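You operate a simulated robot arm through the tools that you are given. There is no shell and no other tool.

Carry out the task below with a simulated robot arm. There is one attempt and no reset: what you move stays moved.

Task
Tighten both square bolts of the gearbox, each with the spanner of its colour.
Fine: put each spanner back where it lay.

The check looks at the end state, three seconds after you hand in, the way a careful person would. Anything else that was tipped, shoved, dropped, spilled or broken makes it a failure.

Robot
A 7-joint arm with a two-finger parallel gripper, fixed in place. Base frame: the origin is on the floor under the middle of its stand, x ahead of it, y to its left, z up; the work surface is at about z = 0.7. Lengths are in m, angles in rad, forces in N, time in s.
It reaches about 1.479 m from its shoulder. Its first joint turns from -2.897 to 2.897 rad. Payload 4.4 kg.
Tool frame: the origin (TCP) lies between the finger pads and is the grasp point; the fingertips stand 0.023 m ahead of it; z points along the fingers, y is the line along which they close. Largest opening 0.094 m; finger width 0.038, thickness 0.01; the body of the gripper, 0.054 by 0.096 m, starts 0.039 m behind the TCP.
Orientation is told as [roll, pitch, yaw] about the base's x, y, z axes, in that order, counted from this pose: with the fingers straight down and closing along the base's y, the tool's x points along the base's -x, its y along +y and its z along -z.

Tools
- The arm moves only by the tool jog_arm. Its argument "commands" is text: rows parted by semicolons, each of 7 numbers parted by spaces: the turn, a rotation vector about the tool's x, y, z in rad, then the shift along the tool's x, y, z in m, then the opening in per cent of the stroke, from 0 (shut) to 100 (fully open). In form: rx ry rz x y z gripper; .... A call has 1 to 20 rows; each row is the pose to reach, as a shift and turn from the pose commanded when the call began, along the tool's axes at that moment. A row lasts 0.2 s, in which the tool goes at most 0.05 m and 0.15 rad; a call with a longer step from one row to the next is refused whole, and so is a gripper value outside its range. A pose out of reach is approached as far as the arm can. The call stops where the force on the tool passes 40 N (or 10 N more than at its start, if that is more) or the arm is blocked; 0.2 s more then pass. The fingers move at their own pace (about 0.072 m/s each) and stop on an object; they squeeze with about 30 N. The grip force told is the motor's: it shows also when the fingers shut on nothing. Time passes only in rows, and 0.2 s behind the last, so rows that repeat a pose let the fingers close. It gives the time, the measured TCP pose, the force on the tool (base axes), the opening and the grip force at its end, in the units of the frame above (readings bear some noise), with the torque about the TCP (base axes, N m) and any sound that the robot's microphone picked up.
- Cameras (640 x 400 px; columns grow to the right, rows downward): "scene" is fixed at [0.049, 0.4997, 1.4282]; the picture's right is [-0.15, -0.99, 0.00], its down [-0.66, 0.10, -0.75] and it looks along [0.74, -0.11, -0.67] (base axes); focal length 361 px, centre (320, 200). "wrist" rides on the gripper at [0.086, 0.016, -0.074] in the tool frame; the picture's right is [-0.18, 0.98, 0.00], its down [-0.58, -0.11, -0.81] and it looks along [-0.79, -0.15, 0.59] (tool axes); focal length 243 px, centre (320, 200). There is no depth. A picture from a camera that has moved, and an enlarged one, comes with that camera's place and axes in the base frame and with its lens.
- grab_frame(camera): a new picture of that camera. No time passes.
- close_up(camera, box): a new picture of the part [left, top, right, bottom] of that camera's present view, enlarged. No time passes.
- sign_off(): hands the job in; it is judged then, once.

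Places have to be worked out from the pictures, the camera data and where the tool is seen. Open the gripper and draw the arm clear of the work before you hand the job in, unless the task says otherwise.

The tools are called after "Emit:" by a JSON object that holds its "name" and its "arguments". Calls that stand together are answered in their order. jog_arm: Moves the arm, as the interface text tells. Its arguments: {"type":"object","properties":{"commands":{"type":"string"}},"required":["commands"]} The other tools are called the same way: grab_frame (camera) takes a picture; close_up (camera, box) takes an enlarged picture of a part of a camera's view; sign_off () hands the job in.

At the start:

```text
time: 0.0
tcp_pos: [0.8245, 0.2956, 0.9994]
tcp_rot: [0.0, 0.0, 0.0]
wrist_force: [-0.3, -0.6, 0.2]
wrist_torque: [-0.02, 0.01, 0.01]
opening: 0.0938
grip_force: 0.0
```

scene: 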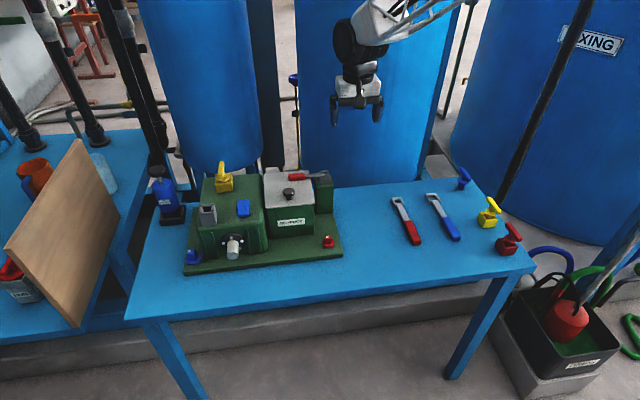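
wrist: 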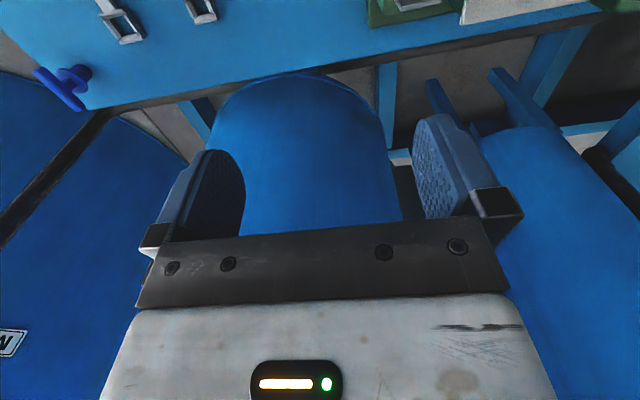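

I'll start by looking closely at the gearbox, the spanners and the bolts in the scene picture before moving anything.

Emit:
{"name": "close_up", "arguments": {"camera": "scene", "box": [170, 150, 350, 280]}}

Emit:
{"name": "close_up", "arguments": {"camera": "scene", "box": [370, 160, 540, 270]}}

```text
3.08 times, centred on (260, 215) of scene
camera zoom: at [0.049, 0.4997, 1.4282], right [-0.15, -0.99, 0.0], down [-0.66, 0.1, -0.75], along [0.74, -0.11, -0.67], focal length 1110 px, centre (505, 154)
```

zoom: 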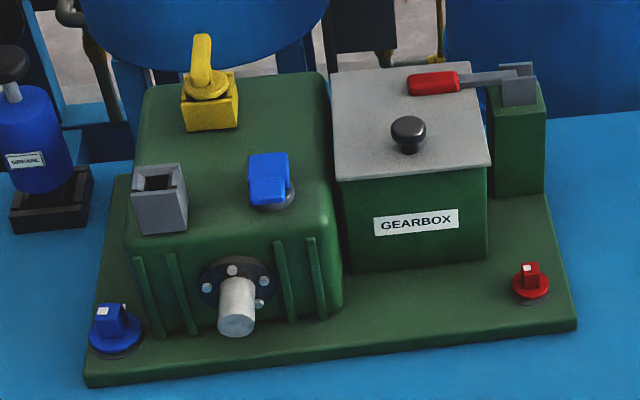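

```text
3.64 times, centred on (455, 215) of scene
camera zoom: at [0.049, 0.4997, 1.4282], right [-0.15, -0.99, 0.0], down [-0.66, 0.1, -0.75], along [0.74, -0.11, -0.67], focal length 1312 px, centre (-171, 146)
```

zoom: 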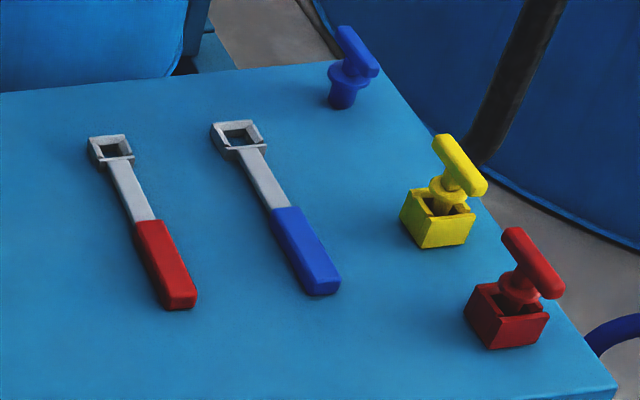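

Both bolts are on the base plate corners (blue left, red right), with white marks on their heads. I'll zoom further on each bolt and on the spanner rings.

Emit:
{"name": "close_up", "arguments": {"camera": "scene", "box": [176, 235, 216, 275]}}

Emit:
{"name": "close_up", "arguments": {"camera": "scene", "box": [308, 220, 348, 260]}}

Emit:
{"name": "close_up", "arguments": {"camera": "scene", "box": [385, 185, 465, 250]}}

```text
10.00 times, centred on (196, 255) of scene
camera zoom: at [0.049, 0.4997, 1.4282], right [-0.15, -0.99, 0.0], down [-0.66, 0.1, -0.75], along [0.74, -0.11, -0.67], focal length 3609 px, centre (1560, -350)
```

zoom: 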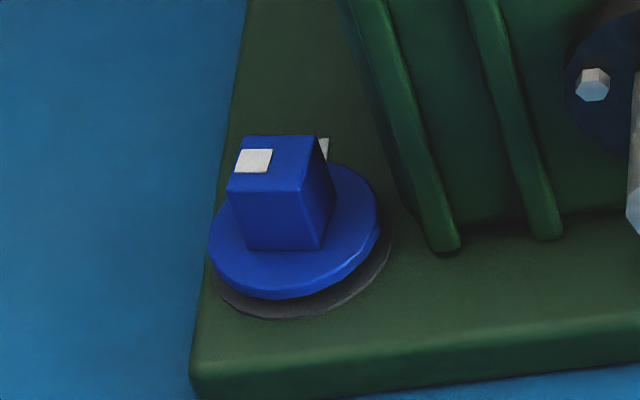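

```text
10.00 times, centred on (328, 240) of scene
camera zoom: at [0.049, 0.4997, 1.4282], right [-0.15, -0.99, 0.0], down [-0.66, 0.1, -0.75], along [0.74, -0.11, -0.67], focal length 3609 px, centre (240, -200)
```

zoom: 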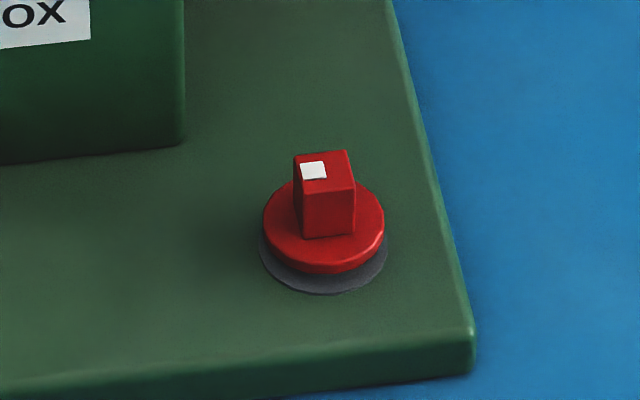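

```text
6.15 times, centred on (425, 218) of scene
camera zoom: at [0.049, 0.4997, 1.4282], right [-0.15, -0.99, 0.0], down [-0.66, 0.1, -0.75], along [0.74, -0.11, -0.67], focal length 2221 px, centre (-326, 92)
```

zoom: 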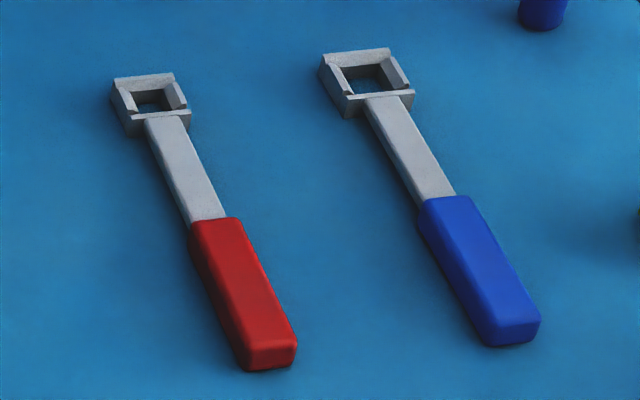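

The flanges of both bolts stand off their seats, and a white mark sits on the plate behind the blue bolt, so the head marks probably have to be turned clockwise to the plate marks. By my working, the blue bolt is near (0.66, 0.72), the red one near (0.66, 0.39), and the spanners lie along x at y≈0.046 (blue) and y≈0.155 (red). I'll move the wrist camera above the blue bolt, tilted, to look at it from above.

Emit:
{"name": "jog_arm", "arguments": {"commands": "0 0.042 0 0.0223 0.0388 0.0043 100; 0 0.083 0 0.0447 0.0775 0.0086 100; 0 0.125 0 0.067 0.1163 0.0129 100; 0 0.167 0 0.0893 0.155 0.0171 100; 0 0.208 0 0.1117 0.1938 0.0214 100; 0 0.25 0 0.134 0.2325 0.0257 100; 0 0.292 0 0.1563 0.2713 0.03 100; 0 0.333 0 0.1787 0.31 0.0343 100; 0 0.375 0 0.201 0.3488 0.0386 100; 0 0.417 0 0.2233 0.3875 0.0428 100; 0 0.458 0 0.2457 0.4263 0.0471 100; 0 0.5 0 0.268 0.465 0.0514 100; 0 0.5 0 0.268 0.465 0.0514 100"}}

```text
time: 2.8
tcp_pos: [0.5546, 0.7621, 0.9497]
tcp_rot: [-0.002, 0.501, 0.0]
wrist_force: [-0.2, -0.5, -0.3]
wrist_torque: [0.02, 0.01, 0.01]
opening: 0.094
grip_force: 0.0
```

The arm reached the viewing pose; now I take the wrist picture.

Emit:
{"name": "grab_frame", "arguments": {"camera": "wrist"}}

Emit:
{"name": "close_up", "arguments": {"camera": "wrist", "box": [260, 150, 380, 225]}}

Emit:
{"name": "grab_frame", "arguments": {"camera": "scene"}}

```text
taken
camera wrist: at [0.5141, 0.7783, 1.0549], right [0.16, 0.98, -0.09], down [0.9, -0.11, 0.43], along [0.41, -0.15, -0.9], focal length 243 px, centre (320, 200)
```

wrist: 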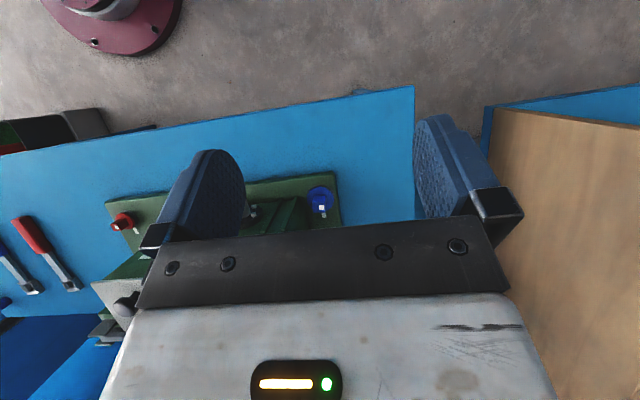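

```text
5.33 times, centred on (320, 188) of wrist
camera zoom: at [0.5141, 0.7783, 1.0549], right [0.16, 0.98, -0.09], down [0.9, -0.11, 0.43], along [0.41, -0.15, -0.9], focal length 1294 px, centre (320, 267)
```

zoom: 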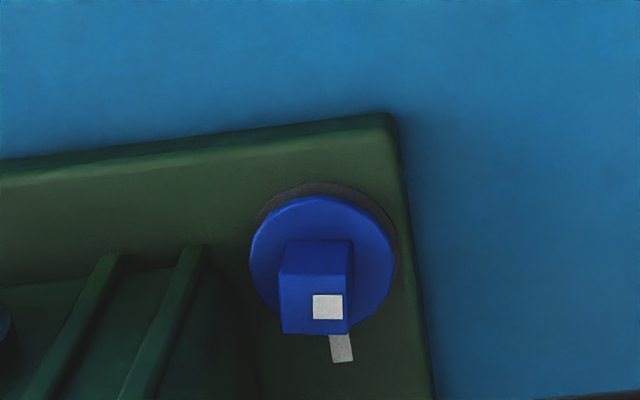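

```text
taken
```

scene: 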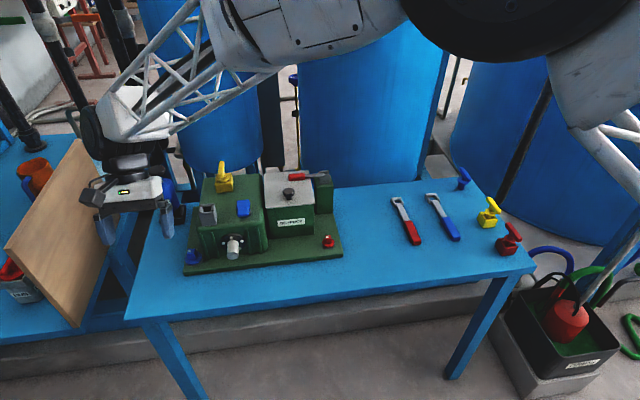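

From above, the blue head's mark points roughly to +y while the plate mark lies toward +x, so about a quarter turn clockwise is needed. I'll zoom in on both bolts in this wrist view to get their head angles.

Emit:
{"name": "close_up", "arguments": {"camera": "wrist", "box": [300, 180, 340, 220]}}

Emit:
{"name": "close_up", "arguments": {"camera": "wrist", "box": [104, 205, 144, 245]}}

```text
10.00 times, centred on (320, 200) of wrist
camera zoom: at [0.5141, 0.7783, 1.0549], right [0.16, 0.98, -0.09], down [0.9, -0.11, 0.43], along [0.41, -0.15, -0.9], focal length 2426 px, centre (320, 200)
```

zoom: 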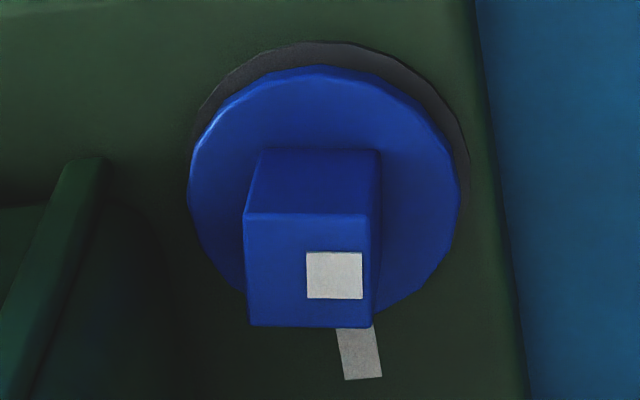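

```text
10.00 times, centred on (124, 225) of wrist
camera zoom: at [0.5141, 0.7783, 1.0549], right [0.16, 0.98, -0.09], down [0.9, -0.11, 0.43], along [0.41, -0.15, -0.9], focal length 2426 px, centre (2280, -50)
```

zoom: 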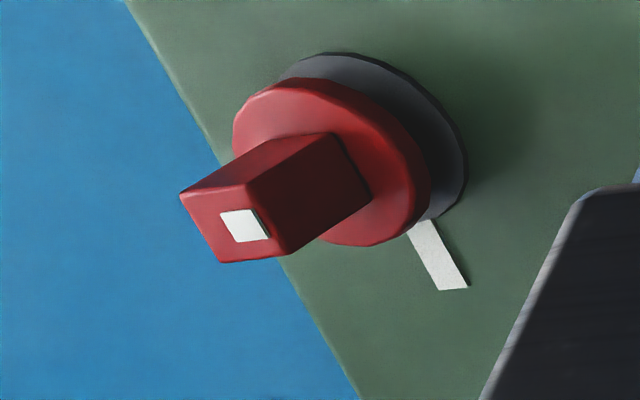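

Both plate marks lie straight toward +x of their bolts, and both head marks point roughly toward +y (blue about 83°, red about 87°), so each needs about an 85–90° clockwise turn. The blue bolt is at about (0.661, 0.725) and the red at (0.6635, 0.386), with head tops near z≈0.75. Next I go high above the red spanner with the tool upright.

Emit:
{"name": "jog_arm", "arguments": {"commands": "0 -0.0385 0 -0.0095 -0.0466 -0.0054 100; 0 -0.0769 0 -0.019 -0.0932 -0.0107 100; 0 -0.1154 0 -0.0284 -0.1398 -0.0161 100; 0 -0.1538 0 -0.0379 -0.1863 -0.0214 100; 0 -0.1923 0 -0.0474 -0.2329 -0.0268 100; 0 -0.2308 0 -0.0569 -0.2795 -0.0321 100; 0 -0.2692 0 -0.0663 -0.3261 -0.0375 100; 0 -0.3077 0 -0.0758 -0.3727 -0.0428 100; 0 -0.3462 0 -0.0853 -0.4193 -0.0482 100; 0 -0.3846 0 -0.0948 -0.4658 -0.0535 100; 0 -0.4231 0 -0.1042 -0.5124 -0.0589 100; 0 -0.4615 0 -0.1137 -0.559 -0.0642 100; 0 -0.5 0 -0.1232 -0.6056 -0.0696 100; 0 -0.5 0 -0.1232 -0.6056 -0.0696 100"}}

```text
time: 5.8
tcp_pos: [0.6986, 0.1554, 0.9478]
tcp_rot: [0.0, 0.001, -0.001]
wrist_force: [0.3, 0.2, 0.5]
wrist_torque: [-0.02, 0.0, 0.01]
opening: 0.0941
grip_force: 0.0
```

The tool is upright at (0.698, 0.155, 0.95). I look at the spanners through the wrist camera.

Emit:
{"name": "grab_frame", "arguments": {"camera": "wrist"}}

Emit:
{"name": "grab_frame", "arguments": {"camera": "scene"}}

```text
taken
camera wrist: at [0.6127, 0.1714, 1.0219], right [0.18, 0.98, 0.0], down [0.58, -0.11, 0.81], along [0.79, -0.15, -0.59], focal length 243 px, centre (320, 200)
```

wrist: 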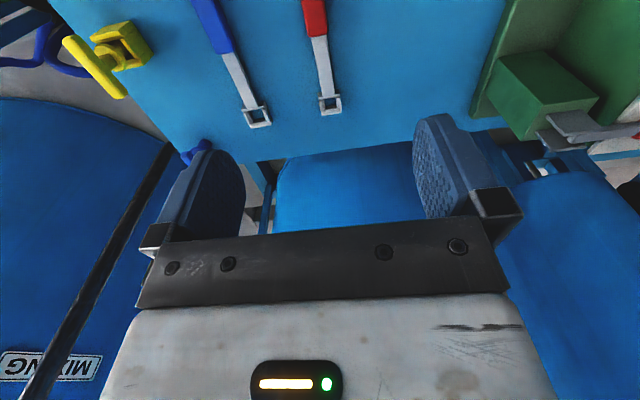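

```text
taken
```

scene: 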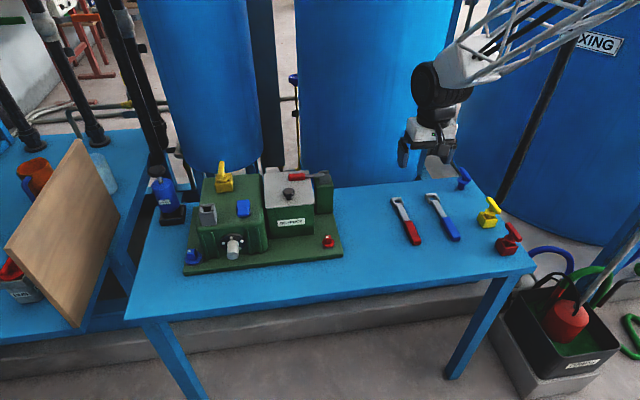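

The wrist view shows both rings just ahead of the fingers. I zoom in on the red spanner from both cameras to measure its position and height.

Emit:
{"name": "close_up", "arguments": {"camera": "wrist", "box": [285, 0, 375, 120]}}

Emit:
{"name": "close_up", "arguments": {"camera": "wrist", "box": [312, 88, 352, 120]}}

Emit:
{"name": "close_up", "arguments": {"camera": "scene", "box": [385, 192, 429, 247]}}

```text
3.33 times, centred on (330, 60) of wrist
camera zoom: at [0.6127, 0.1714, 1.0219], right [0.18, 0.98, 0.0], down [0.58, -0.11, 0.81], along [0.79, -0.15, -0.59], focal length 809 px, centre (287, 667)
```

zoom: 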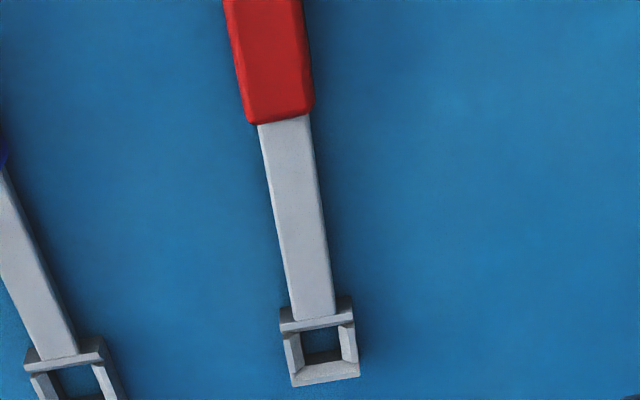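

```text
12.50 times, centred on (332, 104) of wrist
camera zoom: at [0.6127, 0.1714, 1.0219], right [0.18, 0.98, 0.0], down [0.58, -0.11, 0.81], along [0.79, -0.15, -0.59], focal length 3033 px, centre (170, 1400)
```

zoom: 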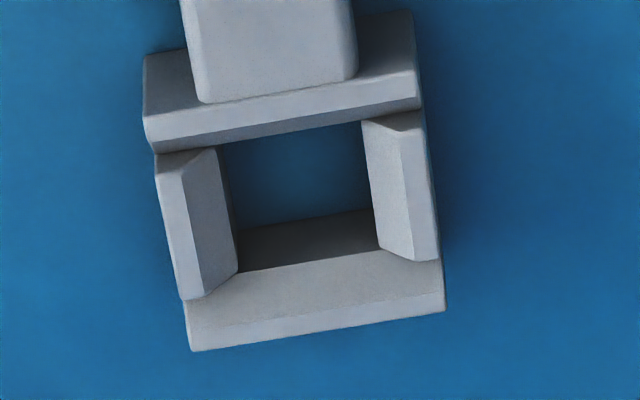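

```text
7.27 times, centred on (407, 220) of scene
camera zoom: at [0.049, 0.4997, 1.4282], right [-0.15, -0.99, 0.0], down [-0.66, 0.1, -0.75], along [0.74, -0.11, -0.67], focal length 2625 px, centre (-313, 58)
```

zoom: 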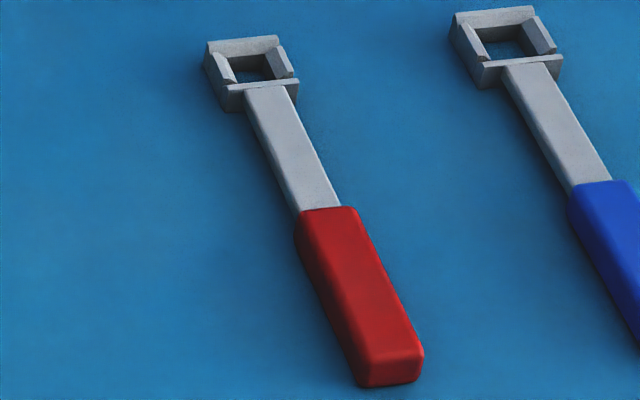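

The red spanner's axis reads y≈0.149–0.150 from the wrist camera, with the ring centre at x≈0.803 and the handle spanning x≈0.64–0.72. I descend part way over the handle and check again.

Emit:
{"name": "jog_arm", "arguments": {"commands": "0 0 0 0 -0.005 0.04 100; 0 0 0 0 -0.005 0.08 100; 0 0 0 0 -0.005 0.12 100; 0 0 0 0 -0.005 0.15 100; 0 0 0 0 -0.005 0.15 100"}}

Emit:
{"name": "grab_frame", "arguments": {"camera": "wrist"}}

Emit:
{"name": "close_up", "arguments": {"camera": "scene", "box": [375, 150, 465, 250]}}

```text
time: 7.0
tcp_pos: [0.7046, 0.1502, 0.7999]
tcp_rot: [0.0, 0.0, -0.001]
wrist_force: [-0.1, 0.3, -0.2]
wrist_torque: [0.04, 0.02, 0.03]
opening: 0.0941
grip_force: 0.0
```

```text
taken
camera wrist: at [0.616, 0.1659, 0.8743], right [0.18, 0.98, 0.0], down [0.58, -0.11, 0.81], along [0.79, -0.15, -0.59], focal length 243 px, centre (320, 200)
```

wrist: 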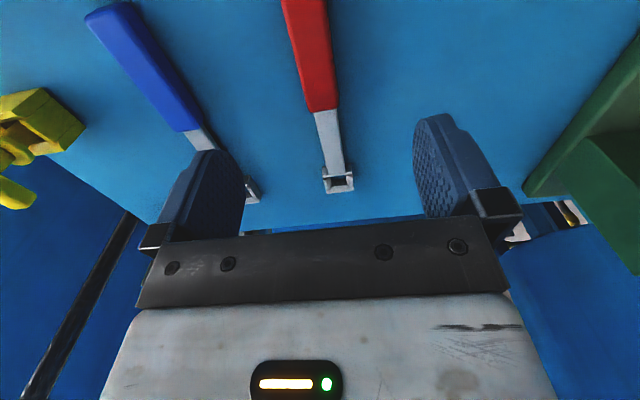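

```text
4.00 times, centred on (420, 200) of scene
camera zoom: at [0.049, 0.4997, 1.4282], right [-0.15, -0.99, 0.0], down [-0.66, 0.1, -0.75], along [0.74, -0.11, -0.67], focal length 1444 px, centre (-80, 200)
```

zoom: 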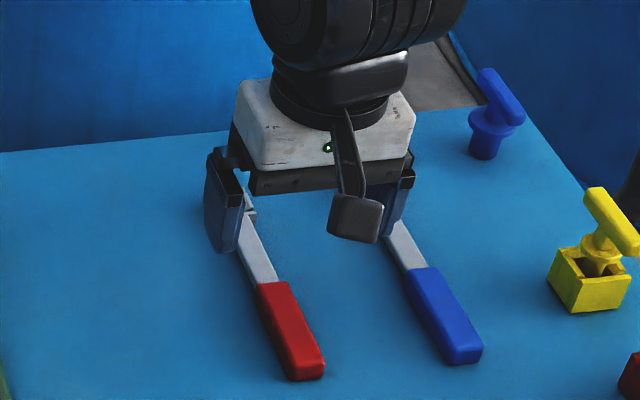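

Directly below the TCP the handle is centred between the fingers (column ≈319 vs TCP column 320), and the grip point falls near the handle's front half. I go down to about z=0.728 with fingers open and then check the tip height.

Emit:
{"name": "jog_arm", "arguments": {"commands": "0 0 0 0 0 0.02 100; 0 0 0 0 0 0.04 100; 0 0 0 0 0 0.055 100; 0 0 0 0 0 0.065 100; 0 0 0 0 0 0.072 100; 0 0 0 0 0 0.072 100; 0 0 0 0 0 0.072 100"}}

Emit:
{"name": "grab_frame", "arguments": {"camera": "wrist"}}

Emit:
{"name": "close_up", "arguments": {"camera": "scene", "box": [375, 170, 455, 250]}}

```text
time: 8.6
tcp_pos: [0.6993, 0.1502, 0.7267]
tcp_rot: [0.0, 0.0, -0.001]
wrist_force: [0.3, 0.5, 0.1]
wrist_torque: [0.01, -0.01, 0.03]
opening: 0.0941
grip_force: 0.0
```

```text
taken
camera wrist: at [0.6121, 0.1651, 0.8001], right [0.18, 0.98, 0.0], down [0.58, -0.11, 0.81], along [0.79, -0.15, -0.59], focal length 243 px, centre (320, 200)
```

wrist: 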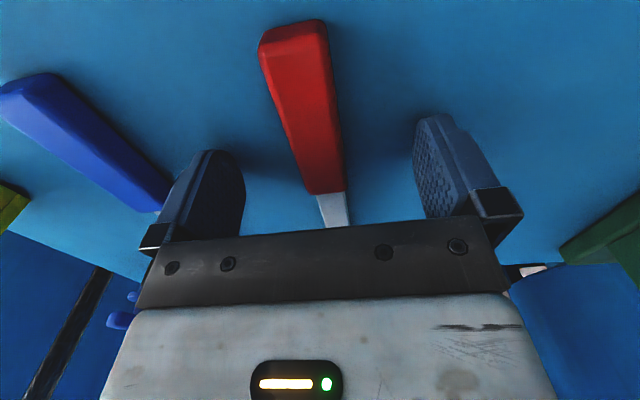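

```text
5.00 times, centred on (415, 210) of scene
camera zoom: at [0.049, 0.4997, 1.4282], right [-0.15, -0.99, 0.0], down [-0.66, 0.1, -0.75], along [0.74, -0.11, -0.67], focal length 1804 px, centre (-155, 150)
```

zoom: 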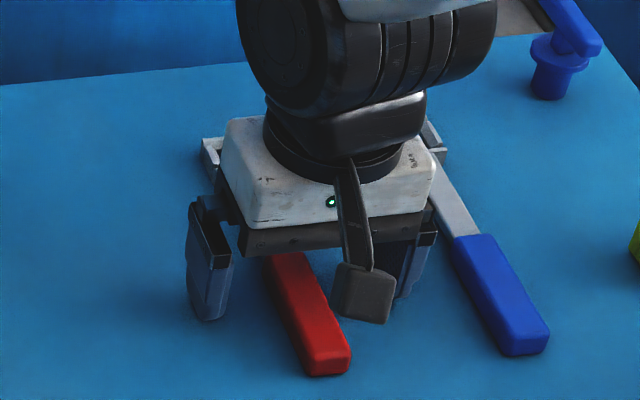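

The handle sits midway between the fingers with tips just above the table and no contact force. I close the gripper on it.

Emit:
{"name": "jog_arm", "arguments": {"commands": "0 0 0 0 0 0 60; 0 0 0 0 0 0 30; 0 0 0 0 0 0 0; 0 0 0 0 0 0 0; 0 0 0 0 0 0 0; 0 0 0 0 0 0 0; 0 0 0 0 0 0 0"}}

Emit:
{"name": "grab_frame", "arguments": {"camera": "wrist"}}

Emit:
{"name": "close_up", "arguments": {"camera": "scene", "box": [375, 170, 455, 250]}}

```text
time: 10.2
tcp_pos: [0.6992, 0.1496, 0.7261]
tcp_rot: [0.001, 0.0, -0.001]
wrist_force: [0.4, -0.2, 1.1]
wrist_torque: [-0.02, -0.08, 0.0]
opening: 0.0233
grip_force: 30.0
```

```text
taken
camera wrist: at [0.6121, 0.1651, 0.8002], right [0.18, 0.98, 0.0], down [0.58, -0.11, 0.81], along [0.79, -0.15, -0.59], focal length 243 px, centre (320, 200)
```

wrist: 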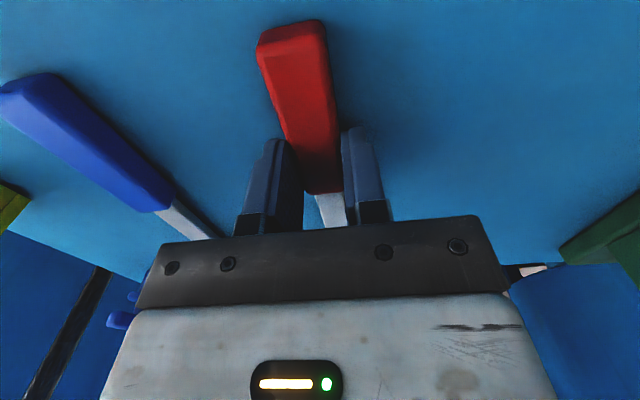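

```text
5.00 times, centred on (415, 210) of scene
camera zoom: at [0.049, 0.4997, 1.4282], right [-0.15, -0.99, 0.0], down [-0.66, 0.1, -0.75], along [0.74, -0.11, -0.67], focal length 1804 px, centre (-155, 150)
```

zoom: 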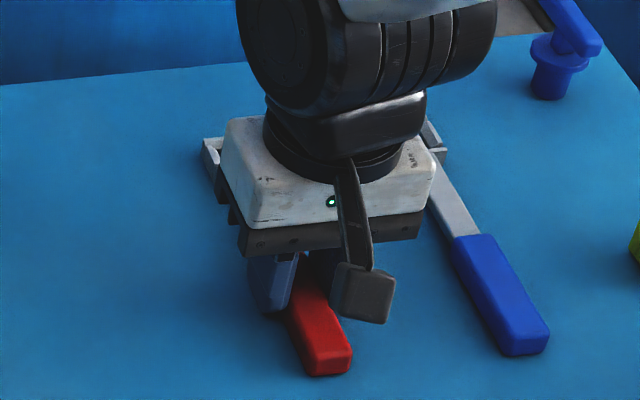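

The grip is firm (opening 0.0233, 30 N), with the TCP at about (0.698, 0.150, 0.727) as the home pose for the red spanner. I lift it and check that it hangs level.

Emit:
{"name": "jog_arm", "arguments": {"commands": "0 0 0 0 0 -0.01 0; 0 0 0 0 0 -0.03 0; 0 0 0 0 0 -0.06 0; 0 0 0 0 0 -0.1 0; 0 0 0 0 0 -0.14 0; 0 0 0 0 0 -0.15 0; 0 0 0 0 0 -0.15 0"}}

Emit:
{"name": "grab_frame", "arguments": {"camera": "wrist"}}

Emit:
{"name": "close_up", "arguments": {"camera": "scene", "box": [365, 110, 465, 210]}}

```text
time: 11.8
tcp_pos: [0.698, 0.1476, 0.8752]
tcp_rot: [-0.001, 0.001, 0.002]
wrist_force: [0.5, -0.1, 0.0]
wrist_torque: [-0.01, -0.04, 0.0]
opening: 0.0
grip_force: 29.2
```

```text
taken
camera wrist: at [0.6096, 0.1631, 0.9493], right [0.18, 0.98, 0.0], down [0.58, -0.11, 0.81], along [0.79, -0.15, -0.59], focal length 243 px, centre (320, 200)
```

wrist: 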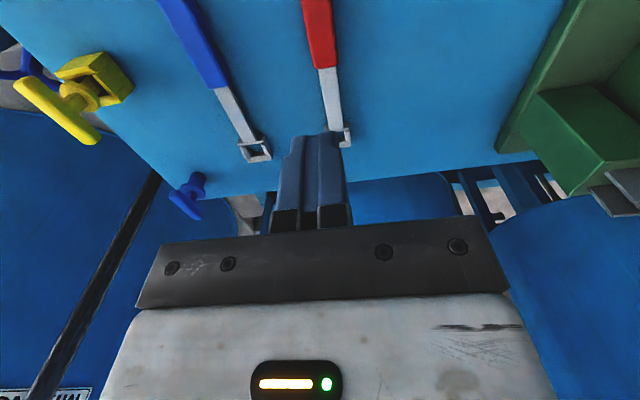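

```text
4.00 times, centred on (415, 160) of scene
camera zoom: at [0.049, 0.4997, 1.4282], right [-0.15, -0.99, 0.0], down [-0.66, 0.1, -0.75], along [0.74, -0.11, -0.67], focal length 1444 px, centre (-60, 360)
```

zoom: 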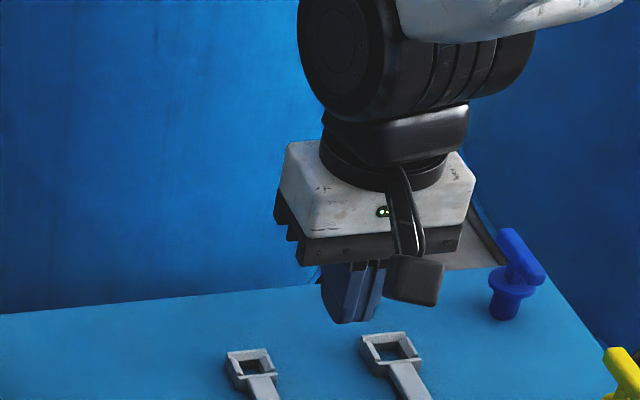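

The fingers slipped off and the spanner is still on the table: the grip was too shallow. I check whether the spanner moved and look closely at its handle's height.

Emit:
{"name": "close_up", "arguments": {"camera": "scene", "box": [385, 185, 465, 250]}}

Emit:
{"name": "close_up", "arguments": {"camera": "scene", "box": [400, 225, 430, 250]}}

Emit:
{"name": "close_up", "arguments": {"camera": "wrist", "box": [285, 0, 375, 150]}}

```text
6.15 times, centred on (425, 218) of scene
camera zoom: at [0.049, 0.4997, 1.4282], right [-0.15, -0.99, 0.0], down [-0.66, 0.1, -0.75], along [0.74, -0.11, -0.67], focal length 2221 px, centre (-326, 92)
```

zoom: 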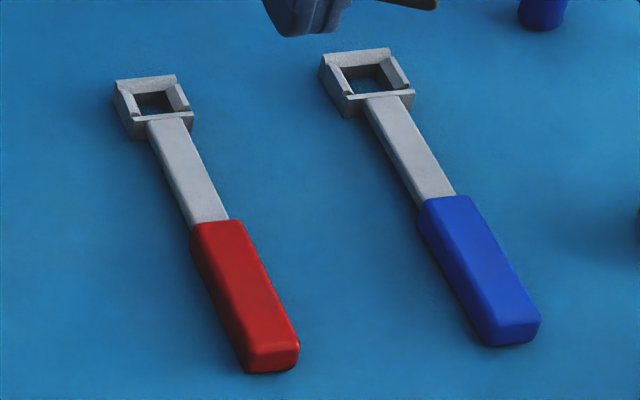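

```text
16.00 times, centred on (415, 238) of scene
camera zoom: at [0.049, 0.4997, 1.4282], right [-0.15, -0.99, 0.0], down [-0.66, 0.1, -0.75], along [0.74, -0.11, -0.67], focal length 5774 px, centre (-1200, -400)
```

zoom: 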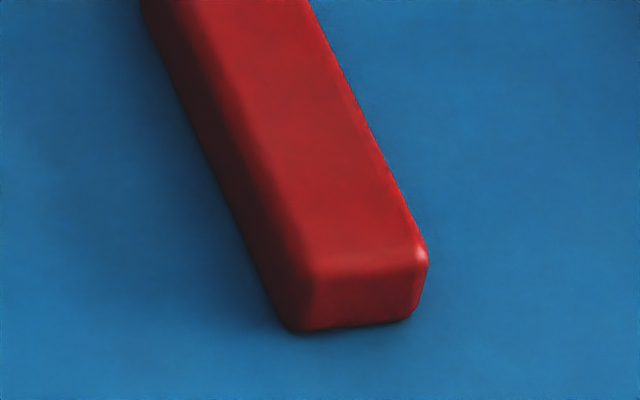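

```text
2.67 times, centred on (330, 75) of wrist
camera zoom: at [0.6096, 0.1631, 0.9493], right [0.18, 0.98, 0.0], down [0.58, -0.11, 0.81], along [0.79, -0.15, -0.59], focal length 647 px, centre (293, 533)
```

zoom: 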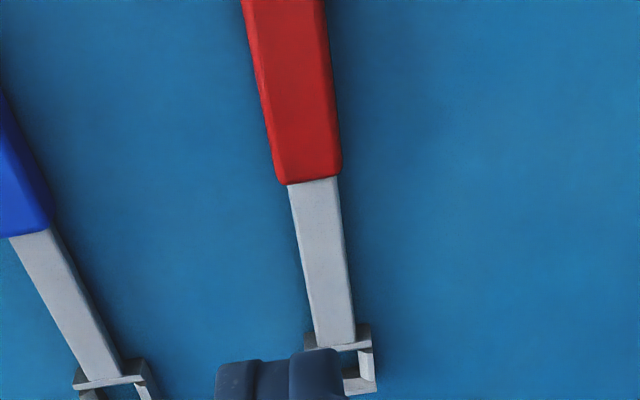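

The spanner moved only about 1 mm. The handle is just ~15 mm tall, so the fingers must go lower; I open, descend carefully until the tips nearly touch the table, and then re-grip.

Emit:
{"name": "jog_arm", "arguments": {"commands": "0 0 0 0 0 0 50; 0 0 0 0 0 0 100; 0 0 0 0 0 0 100; 0 0 0 0 0.001 0.04 100; 0 0 0 0 0.001 0.08 100; 0 0 0 0 0.001 0.115 100; 0 0 0 0 0.001 0.135 100; 0 0 0 0 0.001 0.145 100; 0 0 0 0 0.001 0.15 100; 0 0 0 0 0.001 0.152 100; 0 0 0 0 0.001 0.154 100; 0 0 0 0 0.001 0.154 100; 0 0 0 0 0.001 0.154 100"}}

```text
time: 14.6
tcp_pos: [0.6988, 0.15, 0.7233]
tcp_rot: [0.001, 0.001, -0.001]
wrist_force: [0.7, -0.1, 0.2]
wrist_torque: [0.04, 0.0, 0.01]
opening: 0.0939
grip_force: 0.1
```

No contact yet at 0.7233. I creep down one more millimetre, then close and hold.

Emit:
{"name": "jog_arm", "arguments": {"commands": "0 0 0 0 0 0.0005 100; 0 0 0 0 0 0.001 100; 0 0 0 0 0 0.001 100"}}

Emit:
{"name": "close_up", "arguments": {"camera": "scene", "box": [385, 190, 445, 250]}}

```text
time: 15.4
tcp_pos: [0.6993, 0.1511, 0.7225]
tcp_rot: [0.0, -0.001, 0.0]
wrist_force: [-3.4, 0.2, 5.6]
wrist_torque: [-0.29, 0.0, -0.13]
opening: 0.0939
grip_force: 0.0
stopped in row 3: the force on the tool passed its limit at 42 N (the readings are from after the stop); the commanded pose is now the measured one
```

```text
6.67 times, centred on (415, 220) of scene
camera zoom: at [0.049, 0.4997, 1.4282], right [-0.15, -0.99, 0.0], down [-0.66, 0.1, -0.75], along [0.74, -0.11, -0.67], focal length 2406 px, centre (-313, 67)
```

zoom: 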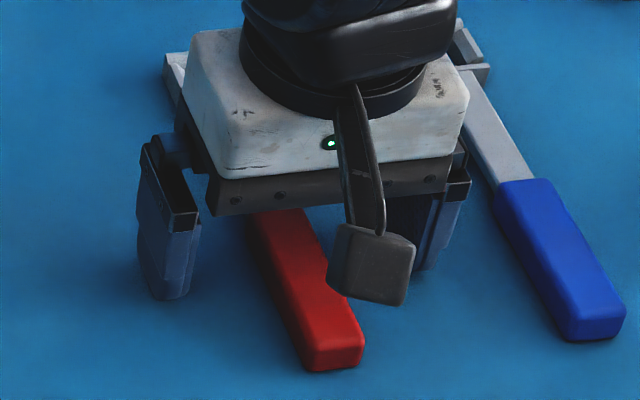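

The tips touched the table at TCP z≈0.7228, so that is the floor. I back off about 0.7 mm and close there for the deepest possible grip.

Emit:
{"name": "jog_arm", "arguments": {"commands": "0 0 0 0 0 -0.0007 100; 0 0 0 0 0 -0.0007 60; 0 0 0 0 0 -0.0007 30; 0 0 0 0 0 -0.0007 0; 0 0 0 0 0 -0.0007 0; 0 0 0 0 0 -0.0007 0; 0 0 0 0 0 -0.0007 0; 0 0 0 0 0 -0.0007 0"}}

```text
time: 17.2
tcp_pos: [0.699, 0.152, 0.7233]
tcp_rot: [0.002, 0.0, -0.001]
wrist_force: [-0.4, 0.5, -0.7]
wrist_torque: [0.0, -0.01, -0.04]
opening: 0.0235
grip_force: 30.2
```

Gripped at opening 0.0235 with 30 N and no table load. I lift slowly by a few centimetres and watch the opening.

Emit:
{"name": "jog_arm", "arguments": {"commands": "0 0 0 0 0 -0.002 0; 0 0 0 0 0 -0.005 0; 0 0 0 0 0 -0.009 0; 0 0 0 0 0 -0.014 0; 0 0 0 0 0 -0.02 0; 0 0 0 0 0 -0.027 0; 0 0 0 0 0 -0.035 0; 0 0 0 0 0 -0.04 0; 0 0 0 0 0 -0.04 0"}}

Emit:
{"name": "close_up", "arguments": {"camera": "scene", "box": [375, 170, 455, 250]}}

```text
time: 19.2
tcp_pos: [0.6991, 0.1505, 0.7644]
tcp_rot: [-0.001, -0.001, 0.001]
wrist_force: [0.1, 0.1, -1.1]
wrist_torque: [-0.03, 0.04, 0.02]
opening: 0.0234
grip_force: 29.6
```

```text
5.00 times, centred on (415, 210) of scene
camera zoom: at [0.049, 0.4997, 1.4282], right [-0.15, -0.99, 0.0], down [-0.66, 0.1, -0.75], along [0.74, -0.11, -0.67], focal length 1804 px, centre (-155, 150)
```

zoom: 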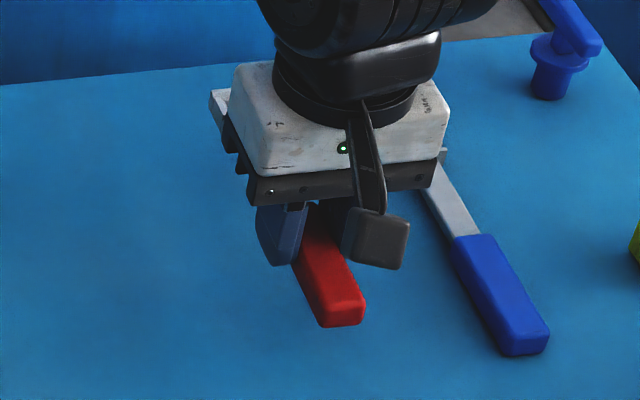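

The red spanner is lifted and hanging level. I raise it further, then yaw +90° (handle to −y, ring toward +y) while moving toward the red bolt, staying high.

Emit:
{"name": "jog_arm", "arguments": {"commands": "0 0 0 0 0 -0.02 0; 0 0 0 0 0 -0.05 0; 0 0 0 0 0 -0.08 0; 0 0 0 0 0 -0.1 0; 0 0 -0.1428 0.0032 0.0119 -0.1 0; 0 0 -0.2856 0.0065 0.0238 -0.1 0; 0 0 -0.4284 0.0097 0.0357 -0.1 0; 0 0 -0.5712 0.0129 0.0476 -0.1 0; 0 0 -0.714 0.0161 0.0595 -0.1 0; 0 0 -0.8568 0.0194 0.0715 -0.1 0; 0 0 -0.9996 0.0226 0.0834 -0.1 0; 0 0 -1.1424 0.0258 0.0953 -0.1 0; 0 0 -1.2852 0.029 0.1072 -0.1 0; 0 0 -1.428 0.0323 0.1191 -0.1 0; 0 0 -1.5708 0.0355 0.131 -0.1 0; 0 0 -1.5708 0.0355 0.131 -0.1 0"}}

Emit:
{"name": "grab_frame", "arguments": {"camera": "scene"}}

Emit:
{"name": "close_up", "arguments": {"camera": "scene", "box": [290, 150, 410, 260]}}

```text
time: 22.6
tcp_pos: [0.6637, 0.2801, 0.8631]
tcp_rot: [0.0, 0.001, 1.573]
wrist_force: [1.2, -0.2, -1.3]
wrist_torque: [-0.06, 0.0, 0.01]
opening: 0.0232
grip_force: 29.7
```

```text
taken
```

scene: 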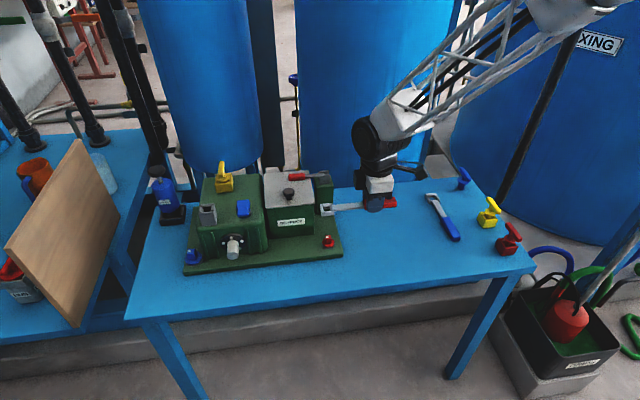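

```text
3.64 times, centred on (350, 205) of scene
camera zoom: at [0.049, 0.4997, 1.4282], right [-0.15, -0.99, 0.0], down [-0.66, 0.1, -0.75], along [0.74, -0.11, -0.67], focal length 1312 px, centre (211, 182)
```

zoom: 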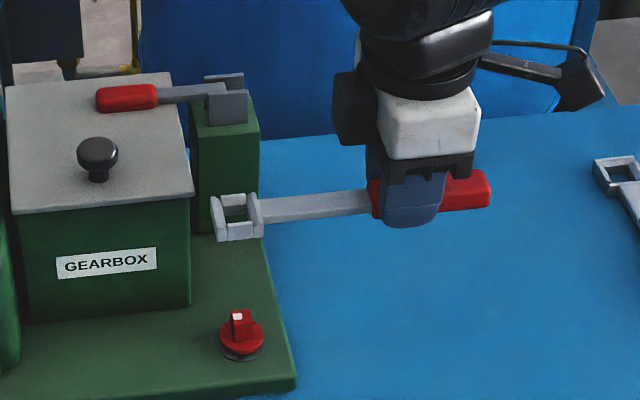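

The view is clear: the spanner hangs level with the ring to the left of the gripper. I zoom in on the ring, the fingers and the bolt to relate the ring to the TCP and to the bolt in one calibrated view.

Emit:
{"name": "close_up", "arguments": {"camera": "scene", "box": [343, 190, 403, 225]}}

Emit:
{"name": "close_up", "arguments": {"camera": "scene", "box": [310, 195, 350, 225]}}

Emit:
{"name": "close_up", "arguments": {"camera": "scene", "box": [310, 225, 350, 255]}}

Emit:
{"name": "grab_frame", "arguments": {"camera": "wrist"}}

```text
10.67 times, centred on (373, 208) of scene
camera zoom: at [0.049, 0.4997, 1.4282], right [-0.15, -0.99, 0.0], down [-0.66, 0.1, -0.75], along [0.74, -0.11, -0.67], focal length 3850 px, centre (-245, 120)
```

zoom: 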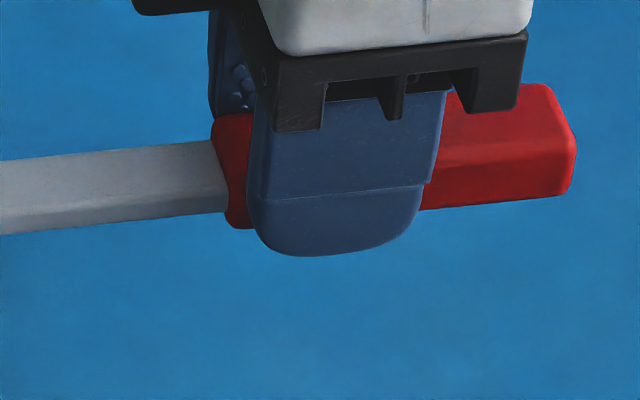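

```text
13.33 times, centred on (330, 210) of scene
camera zoom: at [0.049, 0.4997, 1.4282], right [-0.15, -0.99, 0.0], down [-0.66, 0.1, -0.75], along [0.74, -0.11, -0.67], focal length 4812 px, centre (187, 67)
```

zoom: 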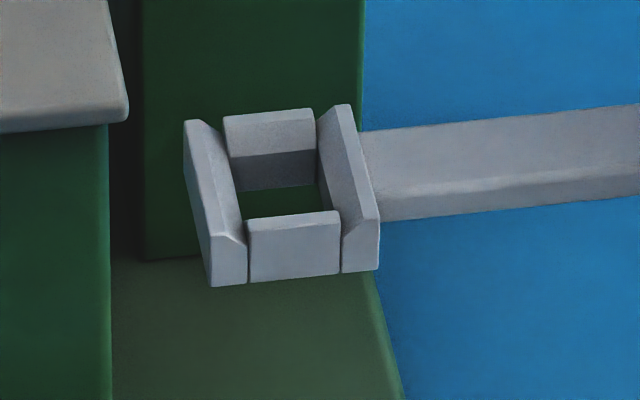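

```text
13.33 times, centred on (330, 240) of scene
camera zoom: at [0.049, 0.4997, 1.4282], right [-0.15, -0.99, 0.0], down [-0.66, 0.1, -0.75], along [0.74, -0.11, -0.67], focal length 4812 px, centre (187, -333)
```

zoom: 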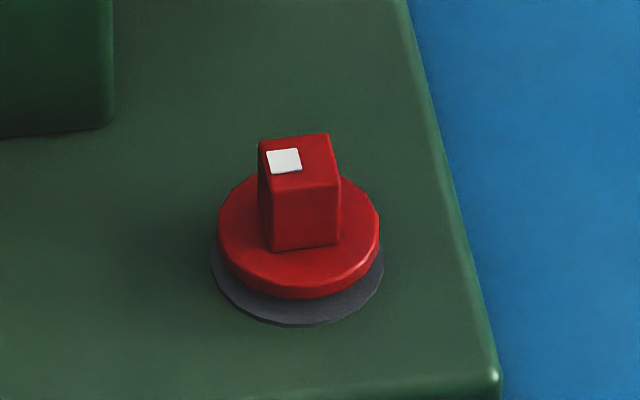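

```text
taken
camera wrist: at [0.6467, 0.1938, 0.9365], right [-0.98, 0.18, 0.0], down [0.11, 0.58, 0.81], along [0.15, 0.79, -0.59], focal length 243 px, centre (320, 200)
```

wrist: 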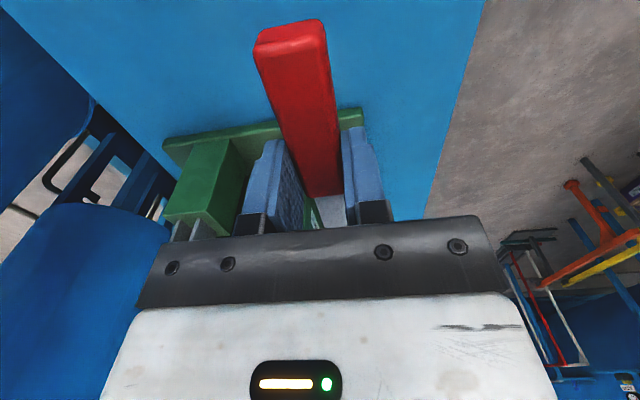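

From the zoomed views (correcting the scene camera's small bias against the known fingers), the ring is ~0.109 m from the TCP, and the red head's top is at about (0.664, 0.385, 0.748). The ring is ~4 mm too far toward +y. I shift and lower to hover just above the bolt.

Emit:
{"name": "jog_arm", "arguments": {"commands": "0 0 0 0.002 -0.0003 0.02 0; 0 0 0 0.004 -0.0005 0.04 0; 0 0 0 0.004 -0.0005 0.06 0; 0 0 0 0.004 -0.0005 0.075 0; 0 0 0 0.004 -0.0005 0.08 0; 0 0 0 0.004 -0.0005 0.08 0; 0 0 0 0.004 -0.0005 0.08 0"}}

Emit:
{"name": "close_up", "arguments": {"camera": "scene", "box": [310, 220, 350, 250]}}

Emit:
{"name": "close_up", "arguments": {"camera": "scene", "box": [310, 200, 410, 260]}}

```text
time: 24.2
tcp_pos: [0.6628, 0.2779, 0.7824]
tcp_rot: [0.0, 0.0, 1.571]
wrist_force: [0.3, 0.2, -2.0]
wrist_torque: [-0.06, -0.03, 0.02]
opening: 0.0232
grip_force: 30.0
```

```text
13.33 times, centred on (330, 235) of scene
camera zoom: at [0.049, 0.4997, 1.4282], right [-0.15, -0.99, 0.0], down [-0.66, 0.1, -0.75], along [0.74, -0.11, -0.67], focal length 4812 px, centre (187, -267)
```

zoom: 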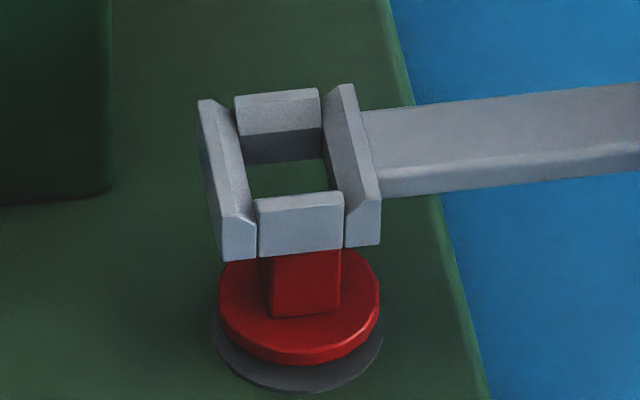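

```text
6.40 times, centred on (360, 230) of scene
camera zoom: at [0.049, 0.4997, 1.4282], right [-0.15, -0.99, 0.0], down [-0.66, 0.1, -0.75], along [0.74, -0.11, -0.67], focal length 2310 px, centre (64, 8)
```

zoom: 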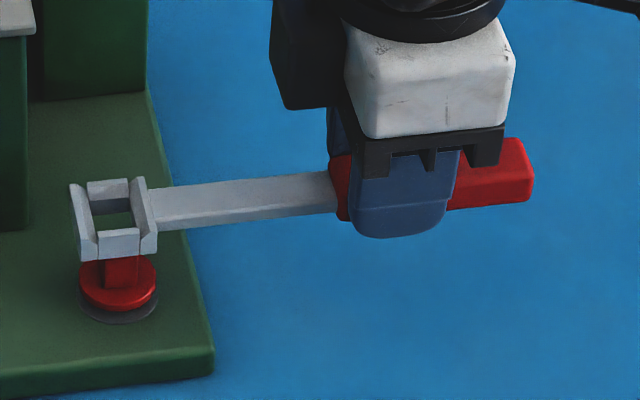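

The ring hovers just above the red head, slightly left and near of it by my estimate. I nudge it 2.4 mm toward −y and 1.5 mm toward +x while lowering 8 mm, then look again.

Emit:
{"name": "jog_arm", "arguments": {"commands": "0 0 0 0.0012 -0.0008 0 0; 0 0 0 0.0024 -0.0015 0.002 0; 0 0 0 0.0024 -0.0015 0.005 0; 0 0 0 0.0024 -0.0015 0.008 0; 0 0 0 0.0024 -0.0015 0.008 0; 0 0 0 0.0024 -0.0015 0.008 0"}}

Emit:
{"name": "close_up", "arguments": {"camera": "scene", "box": [316, 224, 344, 245]}}

```text
time: 25.6
tcp_pos: [0.6651, 0.2753, 0.7753]
tcp_rot: [0.001, -0.002, 1.571]
wrist_force: [0.0, 1.0, -1.3]
wrist_torque: [-0.04, -0.02, 0.01]
opening: 0.0233
grip_force: 29.9
```

```text
16.00 times, centred on (330, 234) of scene
camera zoom: at [0.049, 0.4997, 1.4282], right [-0.15, -0.99, 0.0], down [-0.66, 0.1, -0.75], along [0.74, -0.11, -0.67], focal length 5774 px, centre (160, -352)
```

zoom: 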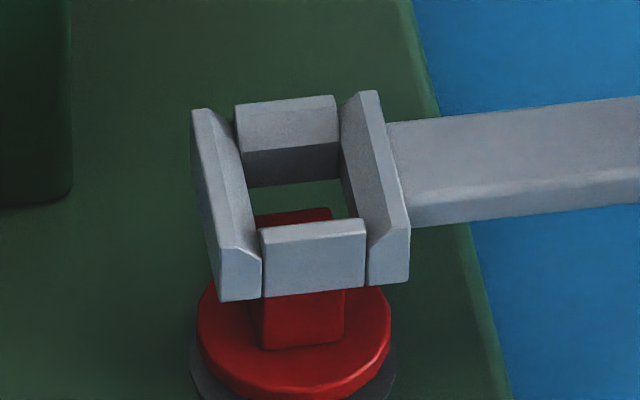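

The head's top edge is now visible through the ring's hole, and my estimate of the ring-bottom centre over the head is within ~0.5 mm. I lower 10 mm slowly and check for contact.

Emit:
{"name": "jog_arm", "arguments": {"commands": "0 0 0 0 0 0.002 0; 0 0 0 0 0 0.004 0; 0 0 0 0 0 0.006 0; 0 0 0 0 0 0.008 0; 0 0 0 0 0 0.01 0; 0 0 0 0 0 0.01 0"}}

Emit:
{"name": "close_up", "arguments": {"camera": "scene", "box": [316, 224, 344, 245]}}

```text
time: 27.0
tcp_pos: [0.6654, 0.2746, 0.767]
tcp_rot: [0.001, 0.0, 1.571]
wrist_force: [0.2, 0.7, -0.7]
wrist_torque: [-0.05, 0.0, 0.01]
opening: 0.0235
grip_force: 30.3
```

```text
16.00 times, centred on (330, 234) of scene
camera zoom: at [0.049, 0.4997, 1.4282], right [-0.15, -0.99, 0.0], down [-0.66, 0.1, -0.75], along [0.74, -0.11, -0.67], focal length 5774 px, centre (160, -352)
```

zoom: 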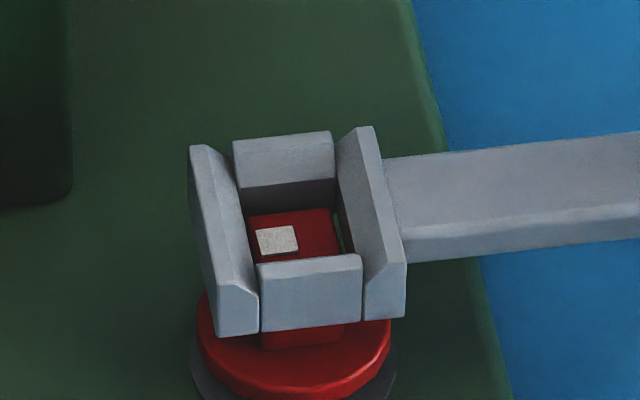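

The head is now inside the ring with no contact. I lower another 8 mm to seat it.

Emit:
{"name": "jog_arm", "arguments": {"commands": "0 0 0 0 0 0.002 0; 0 0 0 0 0 0.004 0; 0 0 0 0 0 0.006 0; 0 0 0 0 0 0.008 0; 0 0 0 0 0 0.008 0; 0 0 0 0 0 0.008 0"}}

Emit:
{"name": "close_up", "arguments": {"camera": "scene", "box": [316, 224, 344, 245]}}

```text
time: 28.4
tcp_pos: [0.6666, 0.2751, 0.7577]
tcp_rot: [0.0, -0.001, 1.571]
wrist_force: [-0.2, 0.0, -2.0]
wrist_torque: [-0.02, 0.04, 0.01]
opening: 0.0232
grip_force: 29.7
```

```text
16.00 times, centred on (330, 234) of scene
camera zoom: at [0.049, 0.4997, 1.4282], right [-0.15, -0.99, 0.0], down [-0.66, 0.1, -0.75], along [0.74, -0.11, -0.67], focal length 5774 px, centre (160, -352)
```

zoom: 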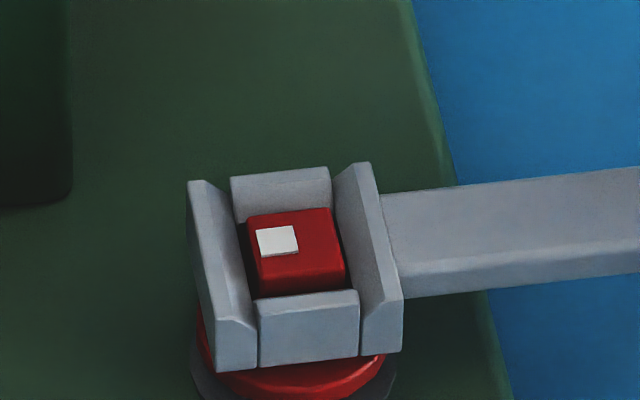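

The head is fully inside the ring, centred to about 0.5 mm, with no side load. I now swing the spanner clockwise about the bolt axis (radius 0.109 m), first about 35°, and watch force and sound.

Emit:
{"name": "jog_arm", "arguments": {"commands": "0 0 0.1 -0.0005 0.0109 0 0; 0 0 0.2 -0.0022 0.0217 0 0; 0 0 0.3 -0.0049 0.0322 0 0; 0 0 0.4 -0.0086 0.0425 0 0; 0 0 0.5 -0.0133 0.0523 0 0; 0 0 0.6 -0.019 0.0616 0 0; 0 0 0.6 -0.019 0.0616 0 0"}}

Emit:
{"name": "close_up", "arguments": {"camera": "scene", "box": [310, 218, 350, 248]}}

Emit:
{"name": "close_up", "arguments": {"camera": "scene", "box": [290, 190, 390, 260]}}

```text
time: 30.0
tcp_pos: [0.6047, 0.2942, 0.7592]
tcp_rot: [0.0, 0.0, 0.968]
wrist_force: [-4.2, 1.2, -2.8]
wrist_torque: [-0.16, 0.21, 0.51]
opening: 0.0236
grip_force: 30.5
```

```text
13.33 times, centred on (330, 233) of scene
camera zoom: at [0.049, 0.4997, 1.4282], right [-0.15, -0.99, 0.0], down [-0.66, 0.1, -0.75], along [0.74, -0.11, -0.67], focal length 4812 px, centre (187, -240)
```

zoom: 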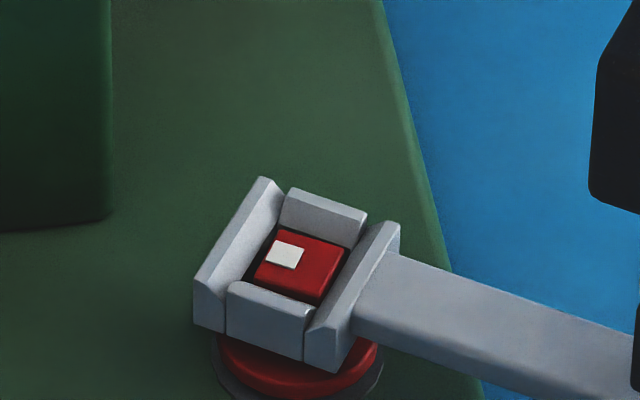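

```text
5.71 times, centred on (340, 225) of scene
camera zoom: at [0.049, 0.4997, 1.4282], right [-0.15, -0.99, 0.0], down [-0.66, 0.1, -0.75], along [0.74, -0.11, -0.67], focal length 2062 px, centre (206, 57)
```

zoom: 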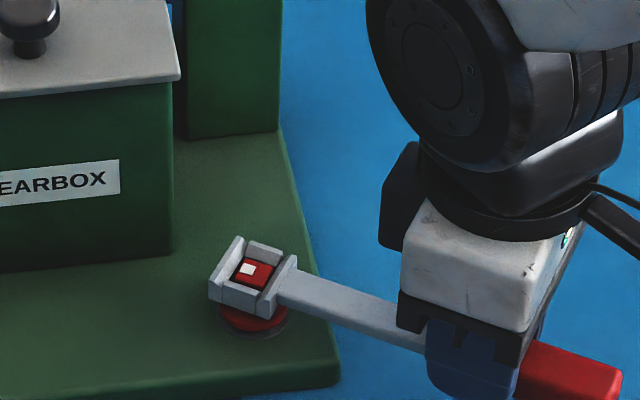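

The bolt is turning with the spanner at modest resistance (≈4 N, 0.5 N·m). I continue another 0.6 rad the same way.

Emit:
{"name": "jog_arm", "arguments": {"commands": "0 0 0.1 -0.0005 0.0109 0 0; 0 0 0.2 -0.0022 0.0217 0 0; 0 0 0.3 -0.0049 0.0322 0 0; 0 0 0.4 -0.0086 0.0425 0 0; 0 0 0.5 -0.0133 0.0523 0 0; 0 0 0.6 -0.019 0.0616 0 0; 0 0 0.6 -0.019 0.0616 0 0"}}

Emit:
{"name": "close_up", "arguments": {"camera": "scene", "box": [310, 218, 350, 248]}}

Emit:
{"name": "close_up", "arguments": {"camera": "scene", "box": [290, 190, 390, 260]}}

```text
time: 31.6
tcp_pos: [0.565, 0.3446, 0.7581]
tcp_rot: [0.0, 0.001, 0.37]
wrist_force: [-8.4, -0.5, -2.0]
wrist_torque: [-0.04, 0.23, 0.27]
opening: 0.0231
grip_force: 29.7
```

```text
13.33 times, centred on (330, 233) of scene
camera zoom: at [0.049, 0.4997, 1.4282], right [-0.15, -0.99, 0.0], down [-0.66, 0.1, -0.75], along [0.74, -0.11, -0.67], focal length 4812 px, centre (187, -240)
```

zoom: 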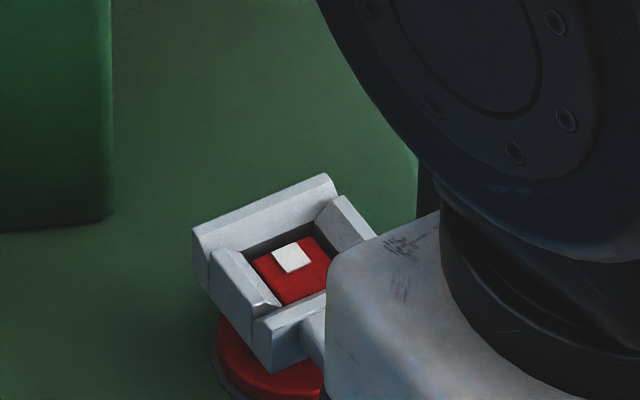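

```text
5.71 times, centred on (340, 225) of scene
camera zoom: at [0.049, 0.4997, 1.4282], right [-0.15, -0.99, 0.0], down [-0.66, 0.1, -0.75], along [0.74, -0.11, -0.67], focal length 2062 px, centre (206, 57)
```

zoom: 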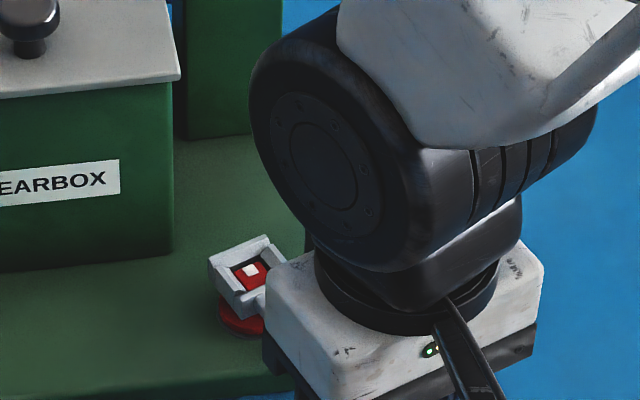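

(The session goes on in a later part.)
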